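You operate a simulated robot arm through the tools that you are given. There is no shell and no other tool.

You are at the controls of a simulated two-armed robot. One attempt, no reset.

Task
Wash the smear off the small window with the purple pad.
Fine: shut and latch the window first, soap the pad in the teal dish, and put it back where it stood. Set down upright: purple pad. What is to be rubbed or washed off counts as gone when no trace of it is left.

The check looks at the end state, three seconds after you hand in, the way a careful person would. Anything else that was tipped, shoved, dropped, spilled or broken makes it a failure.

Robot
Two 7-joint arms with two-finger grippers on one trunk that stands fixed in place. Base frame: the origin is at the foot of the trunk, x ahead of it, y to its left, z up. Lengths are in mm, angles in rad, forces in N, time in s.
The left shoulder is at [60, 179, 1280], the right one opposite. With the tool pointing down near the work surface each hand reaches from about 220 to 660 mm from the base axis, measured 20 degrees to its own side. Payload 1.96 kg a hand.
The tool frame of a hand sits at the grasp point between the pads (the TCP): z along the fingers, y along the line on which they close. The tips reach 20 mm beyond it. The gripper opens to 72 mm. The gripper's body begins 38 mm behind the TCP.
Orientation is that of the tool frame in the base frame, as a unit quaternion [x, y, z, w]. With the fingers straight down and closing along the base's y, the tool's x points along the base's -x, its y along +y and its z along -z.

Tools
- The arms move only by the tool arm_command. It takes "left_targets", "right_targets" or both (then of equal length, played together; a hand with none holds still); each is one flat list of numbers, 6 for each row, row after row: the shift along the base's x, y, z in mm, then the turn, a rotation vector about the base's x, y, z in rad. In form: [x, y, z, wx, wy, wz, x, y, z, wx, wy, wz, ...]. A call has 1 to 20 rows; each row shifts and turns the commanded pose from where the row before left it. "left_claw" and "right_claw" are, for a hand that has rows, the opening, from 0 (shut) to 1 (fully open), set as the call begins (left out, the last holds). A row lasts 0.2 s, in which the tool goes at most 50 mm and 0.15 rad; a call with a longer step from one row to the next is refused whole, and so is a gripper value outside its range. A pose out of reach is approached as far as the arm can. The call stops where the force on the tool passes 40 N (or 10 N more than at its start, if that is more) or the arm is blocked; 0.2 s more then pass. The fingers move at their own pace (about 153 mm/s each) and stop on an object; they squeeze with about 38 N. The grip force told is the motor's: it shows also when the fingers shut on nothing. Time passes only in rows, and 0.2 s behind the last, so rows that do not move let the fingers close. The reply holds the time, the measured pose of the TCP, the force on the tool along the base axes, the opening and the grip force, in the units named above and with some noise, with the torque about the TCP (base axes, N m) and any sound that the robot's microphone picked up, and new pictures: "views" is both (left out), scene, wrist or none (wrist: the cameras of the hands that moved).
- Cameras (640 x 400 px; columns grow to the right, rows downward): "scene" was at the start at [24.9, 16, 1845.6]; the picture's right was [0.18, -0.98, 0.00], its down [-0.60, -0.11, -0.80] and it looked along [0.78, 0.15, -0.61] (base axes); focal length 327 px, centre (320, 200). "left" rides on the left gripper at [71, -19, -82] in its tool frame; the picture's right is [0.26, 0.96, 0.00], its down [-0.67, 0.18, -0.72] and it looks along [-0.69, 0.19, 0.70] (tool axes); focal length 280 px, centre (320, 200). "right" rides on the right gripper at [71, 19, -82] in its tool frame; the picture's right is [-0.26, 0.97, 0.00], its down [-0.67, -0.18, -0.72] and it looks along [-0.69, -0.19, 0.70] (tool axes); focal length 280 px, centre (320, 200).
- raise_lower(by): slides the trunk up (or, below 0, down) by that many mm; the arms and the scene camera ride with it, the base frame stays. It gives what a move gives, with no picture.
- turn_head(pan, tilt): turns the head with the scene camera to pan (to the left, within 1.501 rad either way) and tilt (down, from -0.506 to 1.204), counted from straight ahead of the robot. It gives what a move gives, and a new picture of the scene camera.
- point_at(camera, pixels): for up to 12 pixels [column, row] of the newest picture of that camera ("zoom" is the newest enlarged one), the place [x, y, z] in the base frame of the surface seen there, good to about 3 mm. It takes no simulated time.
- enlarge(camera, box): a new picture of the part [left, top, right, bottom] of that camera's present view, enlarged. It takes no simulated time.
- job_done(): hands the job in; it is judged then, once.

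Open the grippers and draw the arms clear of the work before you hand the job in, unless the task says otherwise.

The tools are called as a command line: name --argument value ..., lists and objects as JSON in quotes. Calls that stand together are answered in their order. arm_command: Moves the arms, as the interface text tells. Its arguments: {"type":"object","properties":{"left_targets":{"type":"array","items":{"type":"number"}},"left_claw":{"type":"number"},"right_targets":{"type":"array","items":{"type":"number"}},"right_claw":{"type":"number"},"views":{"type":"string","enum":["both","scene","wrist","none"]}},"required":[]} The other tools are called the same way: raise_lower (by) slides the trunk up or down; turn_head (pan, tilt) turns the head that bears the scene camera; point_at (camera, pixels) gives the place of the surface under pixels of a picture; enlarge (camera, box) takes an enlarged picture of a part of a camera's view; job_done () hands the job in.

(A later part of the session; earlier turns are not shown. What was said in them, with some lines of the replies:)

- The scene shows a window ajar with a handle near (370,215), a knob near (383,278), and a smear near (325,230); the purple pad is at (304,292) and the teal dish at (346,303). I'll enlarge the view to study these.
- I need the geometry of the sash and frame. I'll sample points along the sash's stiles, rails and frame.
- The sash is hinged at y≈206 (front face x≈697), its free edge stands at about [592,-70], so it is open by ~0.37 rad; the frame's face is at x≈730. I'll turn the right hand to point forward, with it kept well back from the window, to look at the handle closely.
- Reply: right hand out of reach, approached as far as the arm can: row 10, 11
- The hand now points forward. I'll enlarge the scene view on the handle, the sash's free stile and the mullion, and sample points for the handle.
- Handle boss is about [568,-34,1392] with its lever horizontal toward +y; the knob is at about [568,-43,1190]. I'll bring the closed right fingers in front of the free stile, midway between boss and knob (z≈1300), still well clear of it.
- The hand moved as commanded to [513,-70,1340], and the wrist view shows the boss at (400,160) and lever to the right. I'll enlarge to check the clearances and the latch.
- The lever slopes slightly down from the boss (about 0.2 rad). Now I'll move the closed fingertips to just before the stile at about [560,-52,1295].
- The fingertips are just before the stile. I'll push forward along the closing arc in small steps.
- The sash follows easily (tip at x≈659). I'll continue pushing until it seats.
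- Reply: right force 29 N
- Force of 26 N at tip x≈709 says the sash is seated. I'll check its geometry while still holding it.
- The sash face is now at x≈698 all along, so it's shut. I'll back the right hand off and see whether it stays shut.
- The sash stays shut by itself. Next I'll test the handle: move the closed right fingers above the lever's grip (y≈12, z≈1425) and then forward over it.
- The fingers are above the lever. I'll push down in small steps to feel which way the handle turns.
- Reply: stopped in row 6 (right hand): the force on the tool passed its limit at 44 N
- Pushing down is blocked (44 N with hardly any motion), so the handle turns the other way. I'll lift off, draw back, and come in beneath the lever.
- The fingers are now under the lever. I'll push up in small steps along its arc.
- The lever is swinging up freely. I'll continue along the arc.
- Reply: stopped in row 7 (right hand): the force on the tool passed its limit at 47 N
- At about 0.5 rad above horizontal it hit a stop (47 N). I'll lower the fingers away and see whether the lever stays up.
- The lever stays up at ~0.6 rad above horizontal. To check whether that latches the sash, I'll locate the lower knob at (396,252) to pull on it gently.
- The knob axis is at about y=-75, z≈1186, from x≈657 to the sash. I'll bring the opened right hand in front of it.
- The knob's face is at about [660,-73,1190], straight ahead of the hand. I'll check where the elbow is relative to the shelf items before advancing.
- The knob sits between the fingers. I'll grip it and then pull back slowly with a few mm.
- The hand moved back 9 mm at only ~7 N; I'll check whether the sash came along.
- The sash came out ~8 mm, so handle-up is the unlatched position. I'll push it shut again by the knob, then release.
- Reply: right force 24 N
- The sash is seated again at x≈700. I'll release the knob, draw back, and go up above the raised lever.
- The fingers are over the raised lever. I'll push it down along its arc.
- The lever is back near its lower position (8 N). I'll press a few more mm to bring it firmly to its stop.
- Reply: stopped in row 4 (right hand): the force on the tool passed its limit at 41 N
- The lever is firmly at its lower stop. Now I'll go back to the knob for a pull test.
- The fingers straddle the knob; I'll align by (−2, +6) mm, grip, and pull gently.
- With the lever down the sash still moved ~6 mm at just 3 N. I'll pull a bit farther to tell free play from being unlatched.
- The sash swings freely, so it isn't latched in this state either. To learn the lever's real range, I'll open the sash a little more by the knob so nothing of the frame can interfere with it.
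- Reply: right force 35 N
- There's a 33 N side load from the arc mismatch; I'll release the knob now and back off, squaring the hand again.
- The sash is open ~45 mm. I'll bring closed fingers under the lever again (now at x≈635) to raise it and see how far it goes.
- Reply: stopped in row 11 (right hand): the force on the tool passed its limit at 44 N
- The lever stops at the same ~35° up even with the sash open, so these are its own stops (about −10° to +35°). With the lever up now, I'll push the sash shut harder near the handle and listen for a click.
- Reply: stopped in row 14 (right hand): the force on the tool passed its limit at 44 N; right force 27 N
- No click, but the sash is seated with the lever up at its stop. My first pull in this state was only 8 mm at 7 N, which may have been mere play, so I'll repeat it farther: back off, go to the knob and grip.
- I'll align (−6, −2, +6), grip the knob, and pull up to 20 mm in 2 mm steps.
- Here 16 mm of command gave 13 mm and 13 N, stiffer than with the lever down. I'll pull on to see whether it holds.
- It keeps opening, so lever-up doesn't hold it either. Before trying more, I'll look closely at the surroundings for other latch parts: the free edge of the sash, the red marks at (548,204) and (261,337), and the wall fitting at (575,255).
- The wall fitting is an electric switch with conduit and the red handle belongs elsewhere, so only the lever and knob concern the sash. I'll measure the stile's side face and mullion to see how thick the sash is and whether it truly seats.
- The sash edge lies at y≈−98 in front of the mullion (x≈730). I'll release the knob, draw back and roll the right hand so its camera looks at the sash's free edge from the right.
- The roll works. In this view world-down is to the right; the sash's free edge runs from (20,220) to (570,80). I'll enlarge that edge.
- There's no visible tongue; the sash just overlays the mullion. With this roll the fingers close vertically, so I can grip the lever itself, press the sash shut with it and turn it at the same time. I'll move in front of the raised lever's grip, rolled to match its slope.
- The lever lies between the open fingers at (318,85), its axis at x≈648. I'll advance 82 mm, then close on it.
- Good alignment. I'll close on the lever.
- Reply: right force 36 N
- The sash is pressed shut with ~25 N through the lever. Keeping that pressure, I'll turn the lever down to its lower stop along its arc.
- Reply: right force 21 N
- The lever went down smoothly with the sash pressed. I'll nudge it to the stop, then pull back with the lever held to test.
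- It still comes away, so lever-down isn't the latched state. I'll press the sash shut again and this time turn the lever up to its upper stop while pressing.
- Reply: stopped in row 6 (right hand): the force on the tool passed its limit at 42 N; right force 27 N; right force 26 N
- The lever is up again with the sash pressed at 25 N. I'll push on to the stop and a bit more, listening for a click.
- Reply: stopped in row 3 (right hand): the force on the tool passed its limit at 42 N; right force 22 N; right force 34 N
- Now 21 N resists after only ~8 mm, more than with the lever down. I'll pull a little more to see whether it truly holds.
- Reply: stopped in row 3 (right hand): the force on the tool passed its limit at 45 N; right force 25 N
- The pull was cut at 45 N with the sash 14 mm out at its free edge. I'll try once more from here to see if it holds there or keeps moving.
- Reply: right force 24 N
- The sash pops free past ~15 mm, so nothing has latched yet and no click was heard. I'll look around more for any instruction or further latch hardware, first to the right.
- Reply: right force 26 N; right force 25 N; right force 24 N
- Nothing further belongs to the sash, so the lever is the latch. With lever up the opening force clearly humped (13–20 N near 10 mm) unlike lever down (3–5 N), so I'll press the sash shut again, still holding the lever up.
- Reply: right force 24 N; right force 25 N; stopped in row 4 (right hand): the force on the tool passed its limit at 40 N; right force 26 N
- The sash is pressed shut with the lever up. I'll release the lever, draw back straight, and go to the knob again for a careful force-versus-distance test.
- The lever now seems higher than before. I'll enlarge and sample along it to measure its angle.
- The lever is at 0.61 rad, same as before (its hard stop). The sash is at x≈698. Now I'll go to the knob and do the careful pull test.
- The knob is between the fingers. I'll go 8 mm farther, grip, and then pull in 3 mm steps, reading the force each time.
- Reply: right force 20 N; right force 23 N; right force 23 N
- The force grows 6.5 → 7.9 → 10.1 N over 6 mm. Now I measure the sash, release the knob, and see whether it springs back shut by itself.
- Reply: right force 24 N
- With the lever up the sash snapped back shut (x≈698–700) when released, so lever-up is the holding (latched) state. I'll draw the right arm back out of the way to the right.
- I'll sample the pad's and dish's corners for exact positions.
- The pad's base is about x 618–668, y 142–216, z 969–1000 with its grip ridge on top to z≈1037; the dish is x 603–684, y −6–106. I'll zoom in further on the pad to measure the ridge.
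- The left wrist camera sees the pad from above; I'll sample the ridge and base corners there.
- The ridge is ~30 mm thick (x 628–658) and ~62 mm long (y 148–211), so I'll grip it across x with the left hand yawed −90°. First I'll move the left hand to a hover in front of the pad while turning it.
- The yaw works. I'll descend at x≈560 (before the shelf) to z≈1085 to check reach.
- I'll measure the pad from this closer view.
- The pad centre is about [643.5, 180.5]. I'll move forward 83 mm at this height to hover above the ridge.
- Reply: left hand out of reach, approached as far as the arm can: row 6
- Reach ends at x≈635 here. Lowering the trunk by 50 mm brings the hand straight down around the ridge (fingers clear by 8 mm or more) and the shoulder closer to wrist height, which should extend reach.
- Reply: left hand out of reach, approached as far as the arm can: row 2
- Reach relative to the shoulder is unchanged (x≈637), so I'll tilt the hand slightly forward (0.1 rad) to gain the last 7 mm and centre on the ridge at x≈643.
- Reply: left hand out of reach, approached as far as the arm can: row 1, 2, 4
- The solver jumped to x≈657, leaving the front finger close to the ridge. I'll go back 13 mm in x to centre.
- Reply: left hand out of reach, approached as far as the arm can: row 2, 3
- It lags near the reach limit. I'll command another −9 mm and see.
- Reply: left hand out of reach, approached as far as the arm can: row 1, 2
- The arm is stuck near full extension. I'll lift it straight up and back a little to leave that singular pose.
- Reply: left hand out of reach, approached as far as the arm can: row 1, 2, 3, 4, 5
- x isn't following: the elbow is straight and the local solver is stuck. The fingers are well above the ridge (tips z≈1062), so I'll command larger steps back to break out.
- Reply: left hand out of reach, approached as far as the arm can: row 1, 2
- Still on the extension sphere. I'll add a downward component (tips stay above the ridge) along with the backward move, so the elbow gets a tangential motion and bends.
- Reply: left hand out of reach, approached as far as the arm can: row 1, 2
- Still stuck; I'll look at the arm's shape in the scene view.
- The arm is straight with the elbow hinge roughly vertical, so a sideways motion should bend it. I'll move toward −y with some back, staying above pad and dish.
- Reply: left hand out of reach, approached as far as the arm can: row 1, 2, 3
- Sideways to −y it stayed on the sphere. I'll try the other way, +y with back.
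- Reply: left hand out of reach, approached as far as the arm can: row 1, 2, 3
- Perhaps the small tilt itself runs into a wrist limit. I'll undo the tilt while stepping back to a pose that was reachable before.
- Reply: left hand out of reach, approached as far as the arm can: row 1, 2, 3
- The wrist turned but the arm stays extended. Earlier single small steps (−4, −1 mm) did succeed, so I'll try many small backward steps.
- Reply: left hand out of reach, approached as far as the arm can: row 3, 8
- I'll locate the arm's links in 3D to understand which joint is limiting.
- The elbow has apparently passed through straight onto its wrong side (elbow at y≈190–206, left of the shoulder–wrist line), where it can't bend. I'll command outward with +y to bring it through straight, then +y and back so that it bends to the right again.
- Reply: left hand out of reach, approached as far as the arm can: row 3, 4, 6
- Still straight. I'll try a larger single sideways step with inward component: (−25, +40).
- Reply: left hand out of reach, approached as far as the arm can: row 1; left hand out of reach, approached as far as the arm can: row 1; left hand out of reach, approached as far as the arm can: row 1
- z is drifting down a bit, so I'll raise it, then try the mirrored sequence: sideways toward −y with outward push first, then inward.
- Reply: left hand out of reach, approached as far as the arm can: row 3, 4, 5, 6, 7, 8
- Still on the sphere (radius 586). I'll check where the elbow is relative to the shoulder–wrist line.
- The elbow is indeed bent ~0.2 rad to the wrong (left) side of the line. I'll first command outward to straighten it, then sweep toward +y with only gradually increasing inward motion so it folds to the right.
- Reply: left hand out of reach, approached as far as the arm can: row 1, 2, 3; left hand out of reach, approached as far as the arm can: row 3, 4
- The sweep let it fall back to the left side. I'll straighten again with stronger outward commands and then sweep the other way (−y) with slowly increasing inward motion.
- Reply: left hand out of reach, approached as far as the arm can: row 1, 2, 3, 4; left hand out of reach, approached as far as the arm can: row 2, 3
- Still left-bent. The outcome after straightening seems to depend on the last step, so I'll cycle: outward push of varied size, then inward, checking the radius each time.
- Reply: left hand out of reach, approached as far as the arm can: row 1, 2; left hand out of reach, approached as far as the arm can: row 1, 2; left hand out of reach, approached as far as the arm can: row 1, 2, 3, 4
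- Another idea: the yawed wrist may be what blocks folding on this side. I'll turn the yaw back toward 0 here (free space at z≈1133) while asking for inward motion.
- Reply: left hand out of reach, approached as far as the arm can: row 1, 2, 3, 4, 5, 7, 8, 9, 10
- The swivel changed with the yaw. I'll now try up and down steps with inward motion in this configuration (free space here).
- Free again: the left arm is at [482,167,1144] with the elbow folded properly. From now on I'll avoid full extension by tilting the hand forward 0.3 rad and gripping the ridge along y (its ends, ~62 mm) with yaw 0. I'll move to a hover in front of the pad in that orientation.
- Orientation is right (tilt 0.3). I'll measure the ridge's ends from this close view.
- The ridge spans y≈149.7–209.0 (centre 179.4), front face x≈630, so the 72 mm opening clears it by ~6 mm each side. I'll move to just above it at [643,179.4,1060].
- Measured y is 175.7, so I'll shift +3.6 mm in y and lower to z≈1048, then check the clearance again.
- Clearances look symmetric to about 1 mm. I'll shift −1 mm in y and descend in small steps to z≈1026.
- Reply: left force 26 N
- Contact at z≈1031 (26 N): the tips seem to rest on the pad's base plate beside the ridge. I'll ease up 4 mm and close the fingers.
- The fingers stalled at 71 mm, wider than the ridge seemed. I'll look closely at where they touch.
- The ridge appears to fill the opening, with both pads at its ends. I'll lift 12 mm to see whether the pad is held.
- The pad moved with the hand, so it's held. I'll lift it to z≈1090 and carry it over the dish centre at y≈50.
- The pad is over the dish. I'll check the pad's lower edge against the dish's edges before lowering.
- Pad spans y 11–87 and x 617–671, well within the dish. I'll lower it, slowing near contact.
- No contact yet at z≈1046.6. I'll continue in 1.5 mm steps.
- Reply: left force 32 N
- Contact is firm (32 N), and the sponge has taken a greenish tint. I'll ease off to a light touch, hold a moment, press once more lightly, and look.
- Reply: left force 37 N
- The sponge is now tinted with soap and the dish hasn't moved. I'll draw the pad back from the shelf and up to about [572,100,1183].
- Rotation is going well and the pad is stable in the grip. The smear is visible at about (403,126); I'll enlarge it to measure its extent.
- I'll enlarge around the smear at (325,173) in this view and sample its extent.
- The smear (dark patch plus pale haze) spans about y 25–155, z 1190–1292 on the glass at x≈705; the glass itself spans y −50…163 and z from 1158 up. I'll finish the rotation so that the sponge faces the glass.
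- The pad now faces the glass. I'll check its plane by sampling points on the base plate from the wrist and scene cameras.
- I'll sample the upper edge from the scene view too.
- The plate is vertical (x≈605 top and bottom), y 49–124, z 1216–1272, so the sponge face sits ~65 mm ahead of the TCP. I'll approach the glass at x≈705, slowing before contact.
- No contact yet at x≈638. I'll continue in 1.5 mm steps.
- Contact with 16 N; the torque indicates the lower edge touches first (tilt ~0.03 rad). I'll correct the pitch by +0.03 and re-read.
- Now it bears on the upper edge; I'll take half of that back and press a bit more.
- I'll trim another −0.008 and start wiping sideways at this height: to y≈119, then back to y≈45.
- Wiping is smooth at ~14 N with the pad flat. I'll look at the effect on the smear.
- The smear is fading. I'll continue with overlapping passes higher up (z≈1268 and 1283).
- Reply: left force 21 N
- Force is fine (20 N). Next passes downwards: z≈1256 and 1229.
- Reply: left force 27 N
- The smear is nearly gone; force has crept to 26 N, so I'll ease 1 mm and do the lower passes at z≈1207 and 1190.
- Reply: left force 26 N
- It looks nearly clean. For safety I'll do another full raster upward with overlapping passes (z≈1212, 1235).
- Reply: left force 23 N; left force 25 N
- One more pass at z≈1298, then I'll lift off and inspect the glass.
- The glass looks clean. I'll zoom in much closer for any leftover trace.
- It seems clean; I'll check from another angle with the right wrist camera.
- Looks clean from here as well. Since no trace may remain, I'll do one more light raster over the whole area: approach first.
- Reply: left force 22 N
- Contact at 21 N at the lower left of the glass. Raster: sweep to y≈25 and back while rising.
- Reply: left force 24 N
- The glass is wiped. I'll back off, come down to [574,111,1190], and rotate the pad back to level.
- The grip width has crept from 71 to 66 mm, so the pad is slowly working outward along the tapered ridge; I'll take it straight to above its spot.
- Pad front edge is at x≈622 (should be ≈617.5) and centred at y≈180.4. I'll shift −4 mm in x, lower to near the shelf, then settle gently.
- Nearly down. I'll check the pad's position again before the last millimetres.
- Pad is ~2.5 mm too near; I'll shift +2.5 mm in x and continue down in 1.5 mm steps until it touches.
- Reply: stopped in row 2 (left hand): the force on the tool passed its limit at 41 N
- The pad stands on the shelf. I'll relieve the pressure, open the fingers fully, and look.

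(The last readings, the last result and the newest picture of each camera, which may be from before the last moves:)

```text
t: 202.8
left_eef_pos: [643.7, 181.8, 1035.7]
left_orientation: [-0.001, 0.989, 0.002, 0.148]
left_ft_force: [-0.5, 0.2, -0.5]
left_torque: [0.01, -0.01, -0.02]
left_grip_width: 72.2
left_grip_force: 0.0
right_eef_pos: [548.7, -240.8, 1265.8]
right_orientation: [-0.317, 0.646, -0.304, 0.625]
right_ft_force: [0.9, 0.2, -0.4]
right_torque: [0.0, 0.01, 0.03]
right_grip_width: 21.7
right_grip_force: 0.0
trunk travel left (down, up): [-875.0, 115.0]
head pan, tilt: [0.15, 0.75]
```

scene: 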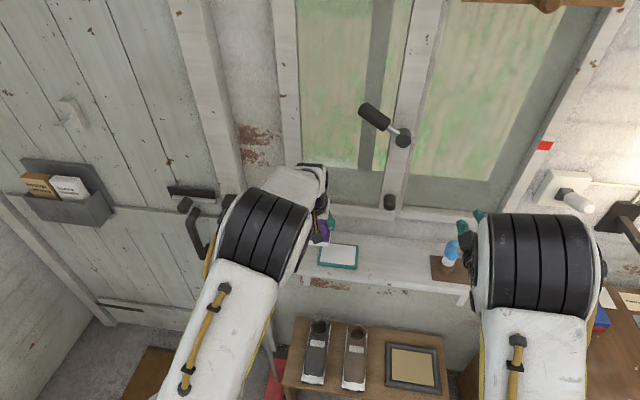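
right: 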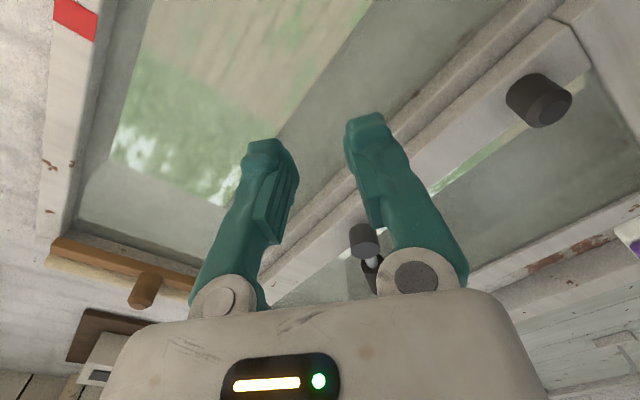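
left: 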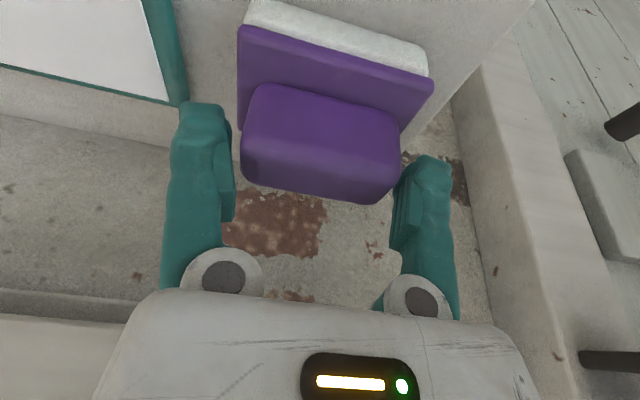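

Released, with force back to zero. I'll rise straight up slowly so the pad stays put.

arm_command --left_targets '[0, 0, 4, 0, 0, 0, 0, 0, 6, 0, 0, 0, 0, 0, 10, 0, 0, 0, 0, 0, 15, 0, 0, 0, 0, 0, 20, 0, 0, 0]' --left_claw 1 --views "both"

point_at --camera "left" --pixels '[[270, 40], [420, 70], [345, 50], [265, 60], [425, 95], [340, 75], [330, 120]]'

```text
t: 204.0
left_eef_pos: [643.0, 181.0, 1091.4]
left_orientation: [-0.001, 0.989, 0.001, 0.149]
left_ft_force: [-0.1, 0.8, -0.4]
left_torque: [0.04, -0.02, 0.0]
left_grip_width: 72.1
left_grip_force: 0.1
right_eef_pos: [547.2, -240.5, 1266.2]
right_orientation: [-0.317, 0.646, -0.305, 0.624]
right_ft_force: [-0.1, -1.0, 0.4]
right_torque: [0.0, -0.03, 0.0]
right_grip_width: 21.5
right_grip_force: 0.1
trunk travel left (down, up): [-875.0, 115.0]
head pan, tilt: [0.15, 0.75]
```

scene: 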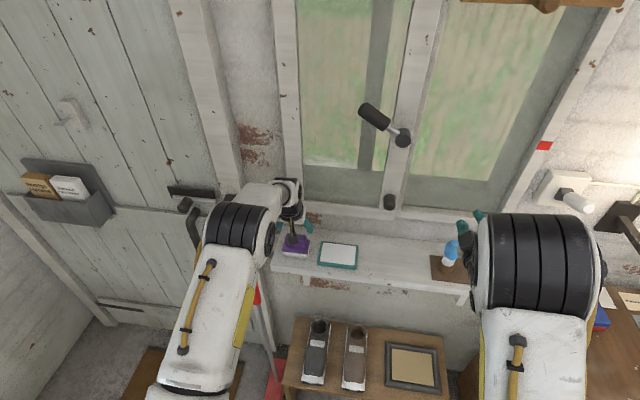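
left: 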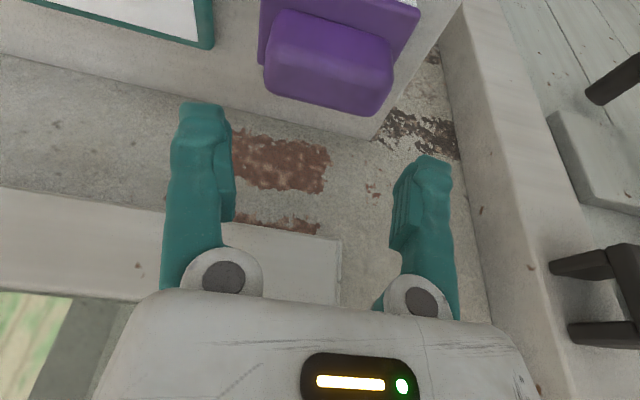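

```text
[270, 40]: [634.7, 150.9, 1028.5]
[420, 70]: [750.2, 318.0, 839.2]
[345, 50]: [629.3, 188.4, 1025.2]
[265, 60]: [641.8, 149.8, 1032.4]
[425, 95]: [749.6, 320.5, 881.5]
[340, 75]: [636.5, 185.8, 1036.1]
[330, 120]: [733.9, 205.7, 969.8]
```

The pad stays upright on the shelf (ridge front x≈629, top z≈1036). I'll retreat the left arm back and up to the left.

arm_command --left_targets '[-20, 0, 15, 0, 0, 0, -25, 0, 15, 0, 0, 0, -25, 5, 20, 0, 0, 0, -25, 10, 30, 0, 0.05, 0, -20, 15, 35, 0, 0.05, 0, -15, 20, 35, 0, 0.05, 0, -15, 25, 35, 0, 0.05, 0, -5, 30, 35, 0, 0.05, 0, 0, 30, 35, 0, 0.05, 0]' --left_claw 1 --views "scene"

enlarge --camera "scene" --box '[260, 220, 380, 290]'

```text
t: 206.0
left_eef_pos: [508.1, 242.4, 1257.2]
left_orientation: [-0.001, 0.998, 0.001, 0.062]
left_ft_force: [0.0, 0.3, -0.1]
left_torque: [0.0, 0.03, 0.0]
left_grip_width: 72.3
left_grip_force: 0.0
left hand out of reach, approached as far as the arm can: row 7, 8, 9
right_eef_pos: [548.1, -240.9, 1266.1]
right_orientation: [-0.316, 0.646, -0.306, 0.624]
right_ft_force: [0.1, 0.7, 0.1]
right_torque: [0.01, 0.02, -0.01]
right_grip_width: 21.8
right_grip_force: 0.0
trunk travel left (down, up): [-875.0, 115.0]
head pan, tilt: [0.15, 0.75]
```

scene: 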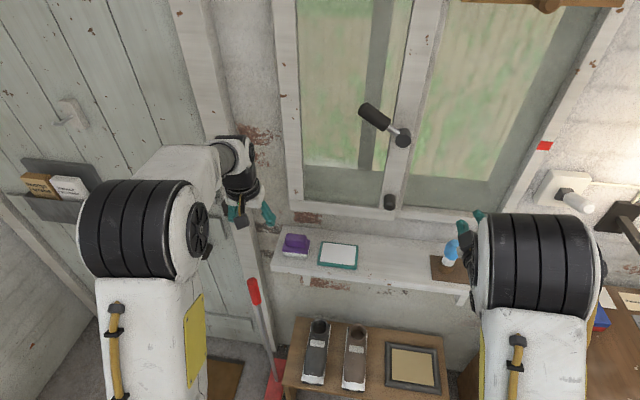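

```text
5.33 times, centred on (320, 255) of scene
```

zoom: 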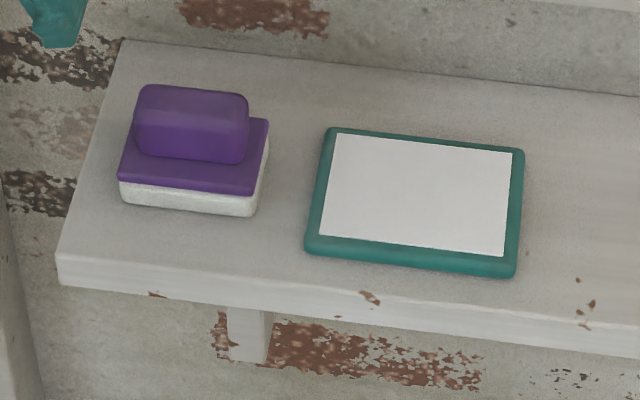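

Pad and dish stand in their places. I'll verify with point samples, and inspect the glass and lever again.

point_at --camera "zoom" --pixels '[[125, 170], [245, 188], [262, 130], [145, 95], [240, 102], [190, 130], [328, 132], [520, 152], [512, 268], [310, 248], [125, 195], [245, 208]]'

enlarge --camera "scene" --box '[285, 90, 425, 220]'

point_at --camera "scene" --pixels '[[288, 120], [425, 60], [410, 110], [350, 206], [370, 112], [380, 118], [390, 127], [404, 140], [430, 20], [290, 40]]'

```text
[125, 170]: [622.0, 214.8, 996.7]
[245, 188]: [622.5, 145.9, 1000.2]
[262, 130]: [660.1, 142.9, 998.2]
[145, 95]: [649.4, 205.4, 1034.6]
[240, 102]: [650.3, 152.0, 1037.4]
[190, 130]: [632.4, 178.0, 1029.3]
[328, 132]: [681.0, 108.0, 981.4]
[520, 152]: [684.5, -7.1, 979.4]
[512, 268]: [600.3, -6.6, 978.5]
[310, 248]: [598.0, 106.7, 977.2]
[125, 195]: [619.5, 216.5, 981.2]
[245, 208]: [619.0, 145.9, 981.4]
```

```text
3.08 times, centred on (355, 155) of scene
```

zoom: 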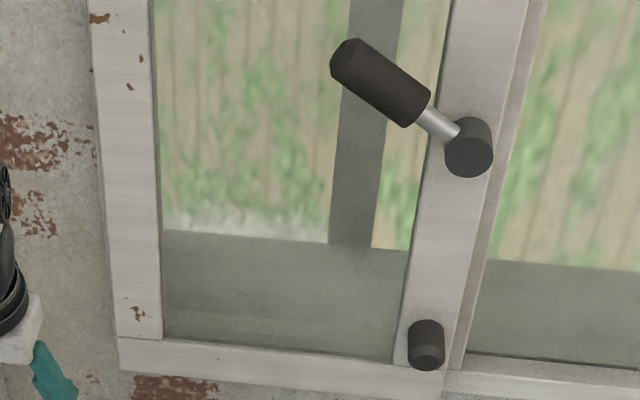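

```text
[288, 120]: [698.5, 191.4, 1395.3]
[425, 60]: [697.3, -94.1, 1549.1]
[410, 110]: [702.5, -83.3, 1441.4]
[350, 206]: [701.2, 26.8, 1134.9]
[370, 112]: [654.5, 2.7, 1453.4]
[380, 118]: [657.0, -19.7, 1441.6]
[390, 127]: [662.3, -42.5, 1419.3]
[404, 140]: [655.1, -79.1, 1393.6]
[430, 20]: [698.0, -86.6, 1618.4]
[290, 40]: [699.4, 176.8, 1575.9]
```

Pad base is at x≈622, y 145–216 (as before), the dish unchanged, the sash at x≈698–702 with the lever up at its stop. I'll take a last close look at the glass, comparing it with the untouched fixed pane.

enlarge --camera "scene" --box '[300, 140, 360, 205]'

enlarge --camera "scene" --box '[430, 150, 490, 210]'

turn_head --pan 0.183 --tilt 0.6

enlarge --camera "scene" --box '[290, 180, 390, 270]'

```text
6.15 times, centred on (330, 172) of scene
```

zoom: 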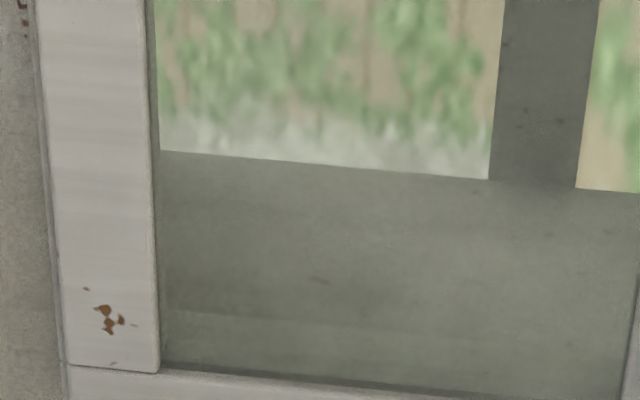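

```text
6.67 times, centred on (460, 180) of scene
```

zoom: 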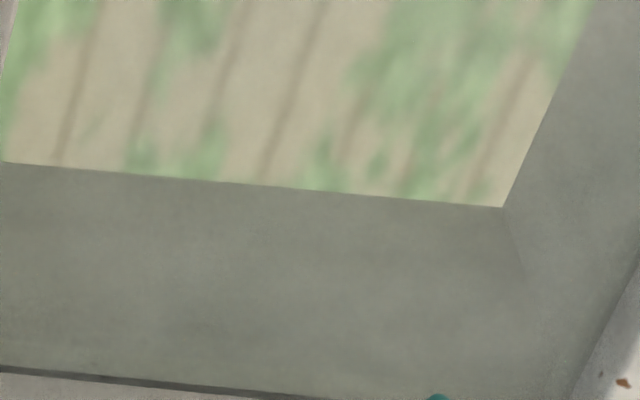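

```text
t: 206.7
left_eef_pos: [507.4, 243.7, 1259.0]
left_orientation: [-0.001, 0.998, 0.002, 0.061]
left_ft_force: [0.1, -0.5, -0.6]
left_torque: [0.0, 0.01, 0.03]
left_grip_width: 72.2
left_grip_force: 0.1
right_eef_pos: [547.4, -240.3, 1266.8]
right_orientation: [-0.316, 0.646, -0.305, 0.625]
right_ft_force: [0.7, 0.7, 0.5]
right_torque: [0.01, -0.01, 0.01]
right_grip_width: 21.7
right_grip_force: 0.0
trunk travel left (down, up): [-875.0, 115.0]
head pan, tilt: [0.183, 0.6]
```

scene: 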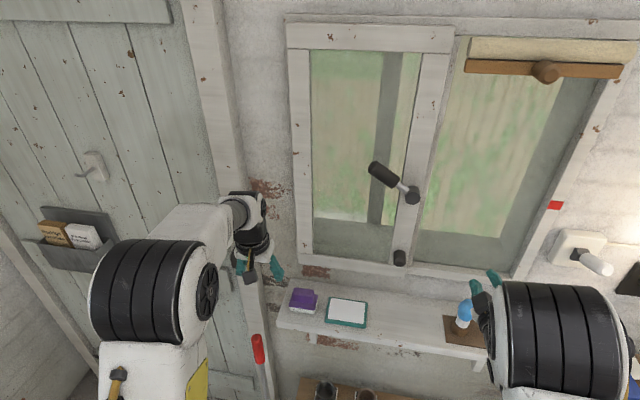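

```text
4.44 times, centred on (340, 225) of scene
```

zoom: 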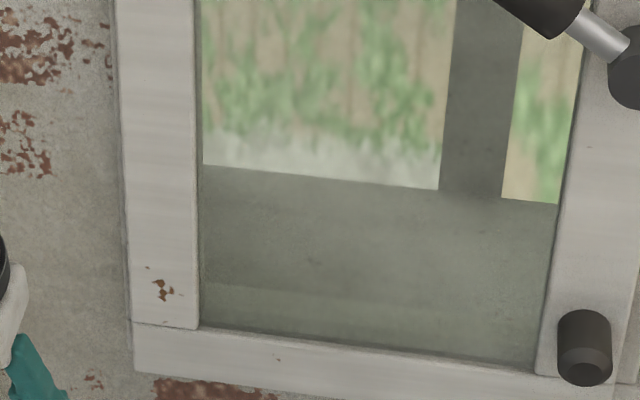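

The glass matches the untouched pane: no trace is left. Finally I'll open the right gripper and draw both arms farther back.

arm_command --right_targets '[-15, -5, 15, 0, 0, 0, -15, -5, 15, 0, 0, 0, -15, -5, 15, 0, 0, 0, -10, -5, 15, 0, 0, 0]' --right_claw 1 --left_targets '[-8, 8, 15, 0, 0, 0, -8, 8, 15, 0, 0, 0, -8, 8, 15, 0, 0, 0, -5, 8, 15, 0, 0, 0]' --left_claw 1 --views "scene"

point_at --camera "scene" --pixels '[[300, 150], [425, 130], [435, 90], [378, 170], [395, 183], [412, 195], [303, 295], [346, 312]]'

```text
t: 207.7
left_eef_pos: [507.6, 242.0, 1259.3]
left_orientation: [-0.001, 0.998, 0.001, 0.063]
left_ft_force: [0.0, -0.6, 0.1]
left_torque: [0.02, -0.03, -0.01]
left_grip_width: 72.1
left_grip_force: 0.1
left hand out of reach, approached as far as the arm can: row 1, 2, 3, 4
right_eef_pos: [492.2, -260.7, 1326.5]
right_orientation: [-0.316, 0.646, -0.304, 0.625]
right_ft_force: [0.0, 0.2, 0.3]
right_torque: [-0.01, 0.02, -0.03]
right_grip_width: 72.0
right_grip_force: 0.0
trunk travel left (down, up): [-875.0, 115.0]
head pan, tilt: [0.183, 0.6]
```

scene: 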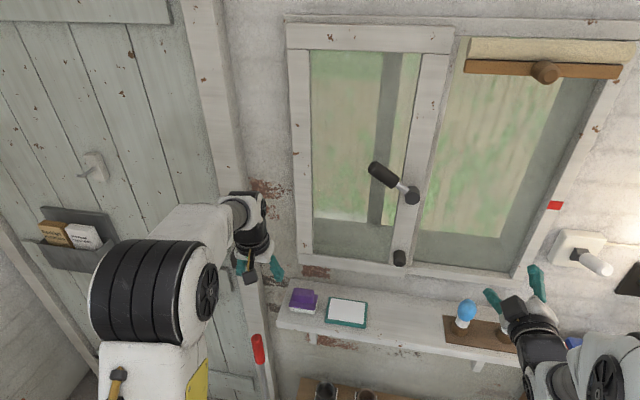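

```text
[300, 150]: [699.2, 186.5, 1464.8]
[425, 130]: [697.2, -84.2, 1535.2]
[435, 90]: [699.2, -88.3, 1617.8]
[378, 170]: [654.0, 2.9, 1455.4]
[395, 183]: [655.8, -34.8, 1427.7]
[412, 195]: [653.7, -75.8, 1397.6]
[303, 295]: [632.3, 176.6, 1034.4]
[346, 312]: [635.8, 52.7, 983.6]
```

Everything checks out: the sash is shut (x≈697–699) with the lever at its upper, holding stop. The glass is clean, the pad is upright in its place, the dish is unmoved, and both grippers are open and clear. I hand the job in.

job_done

```text
The job is handed in.
```

I washed the smear off the small window with the purple pad and handed the job in. The one thing I'm unsure of is whether the window counts as latched.

- **Window:** It is shut, with the lever turned up to its stop. I never heard a click. With the lever up, the window snapped back shut when I pulled it about 8–9 mm and let go. A hard pull (around 45 N) still opened it. With the lever down it pulled open easily, so I took lever-up as the latched position.
- **Pad soaped:** I pressed the pad into the teal dish, and the sponge took on a greenish tint. The dish did not move.
- **Smear:** I went over the whole area three times. In close-up views the glass now looks the same as the fixed pane beside it, with no trace I could see.
- **Pad put back:** It stands upright on the shelf, within about 3 mm of where it was.

Both grippers are open and both arms are clear of the window and shelf. I saw nothing else tipped or shoved. The grey-topped item at the right end of the shelf was hidden behind the right hand in my last view, so I did not recheck it.
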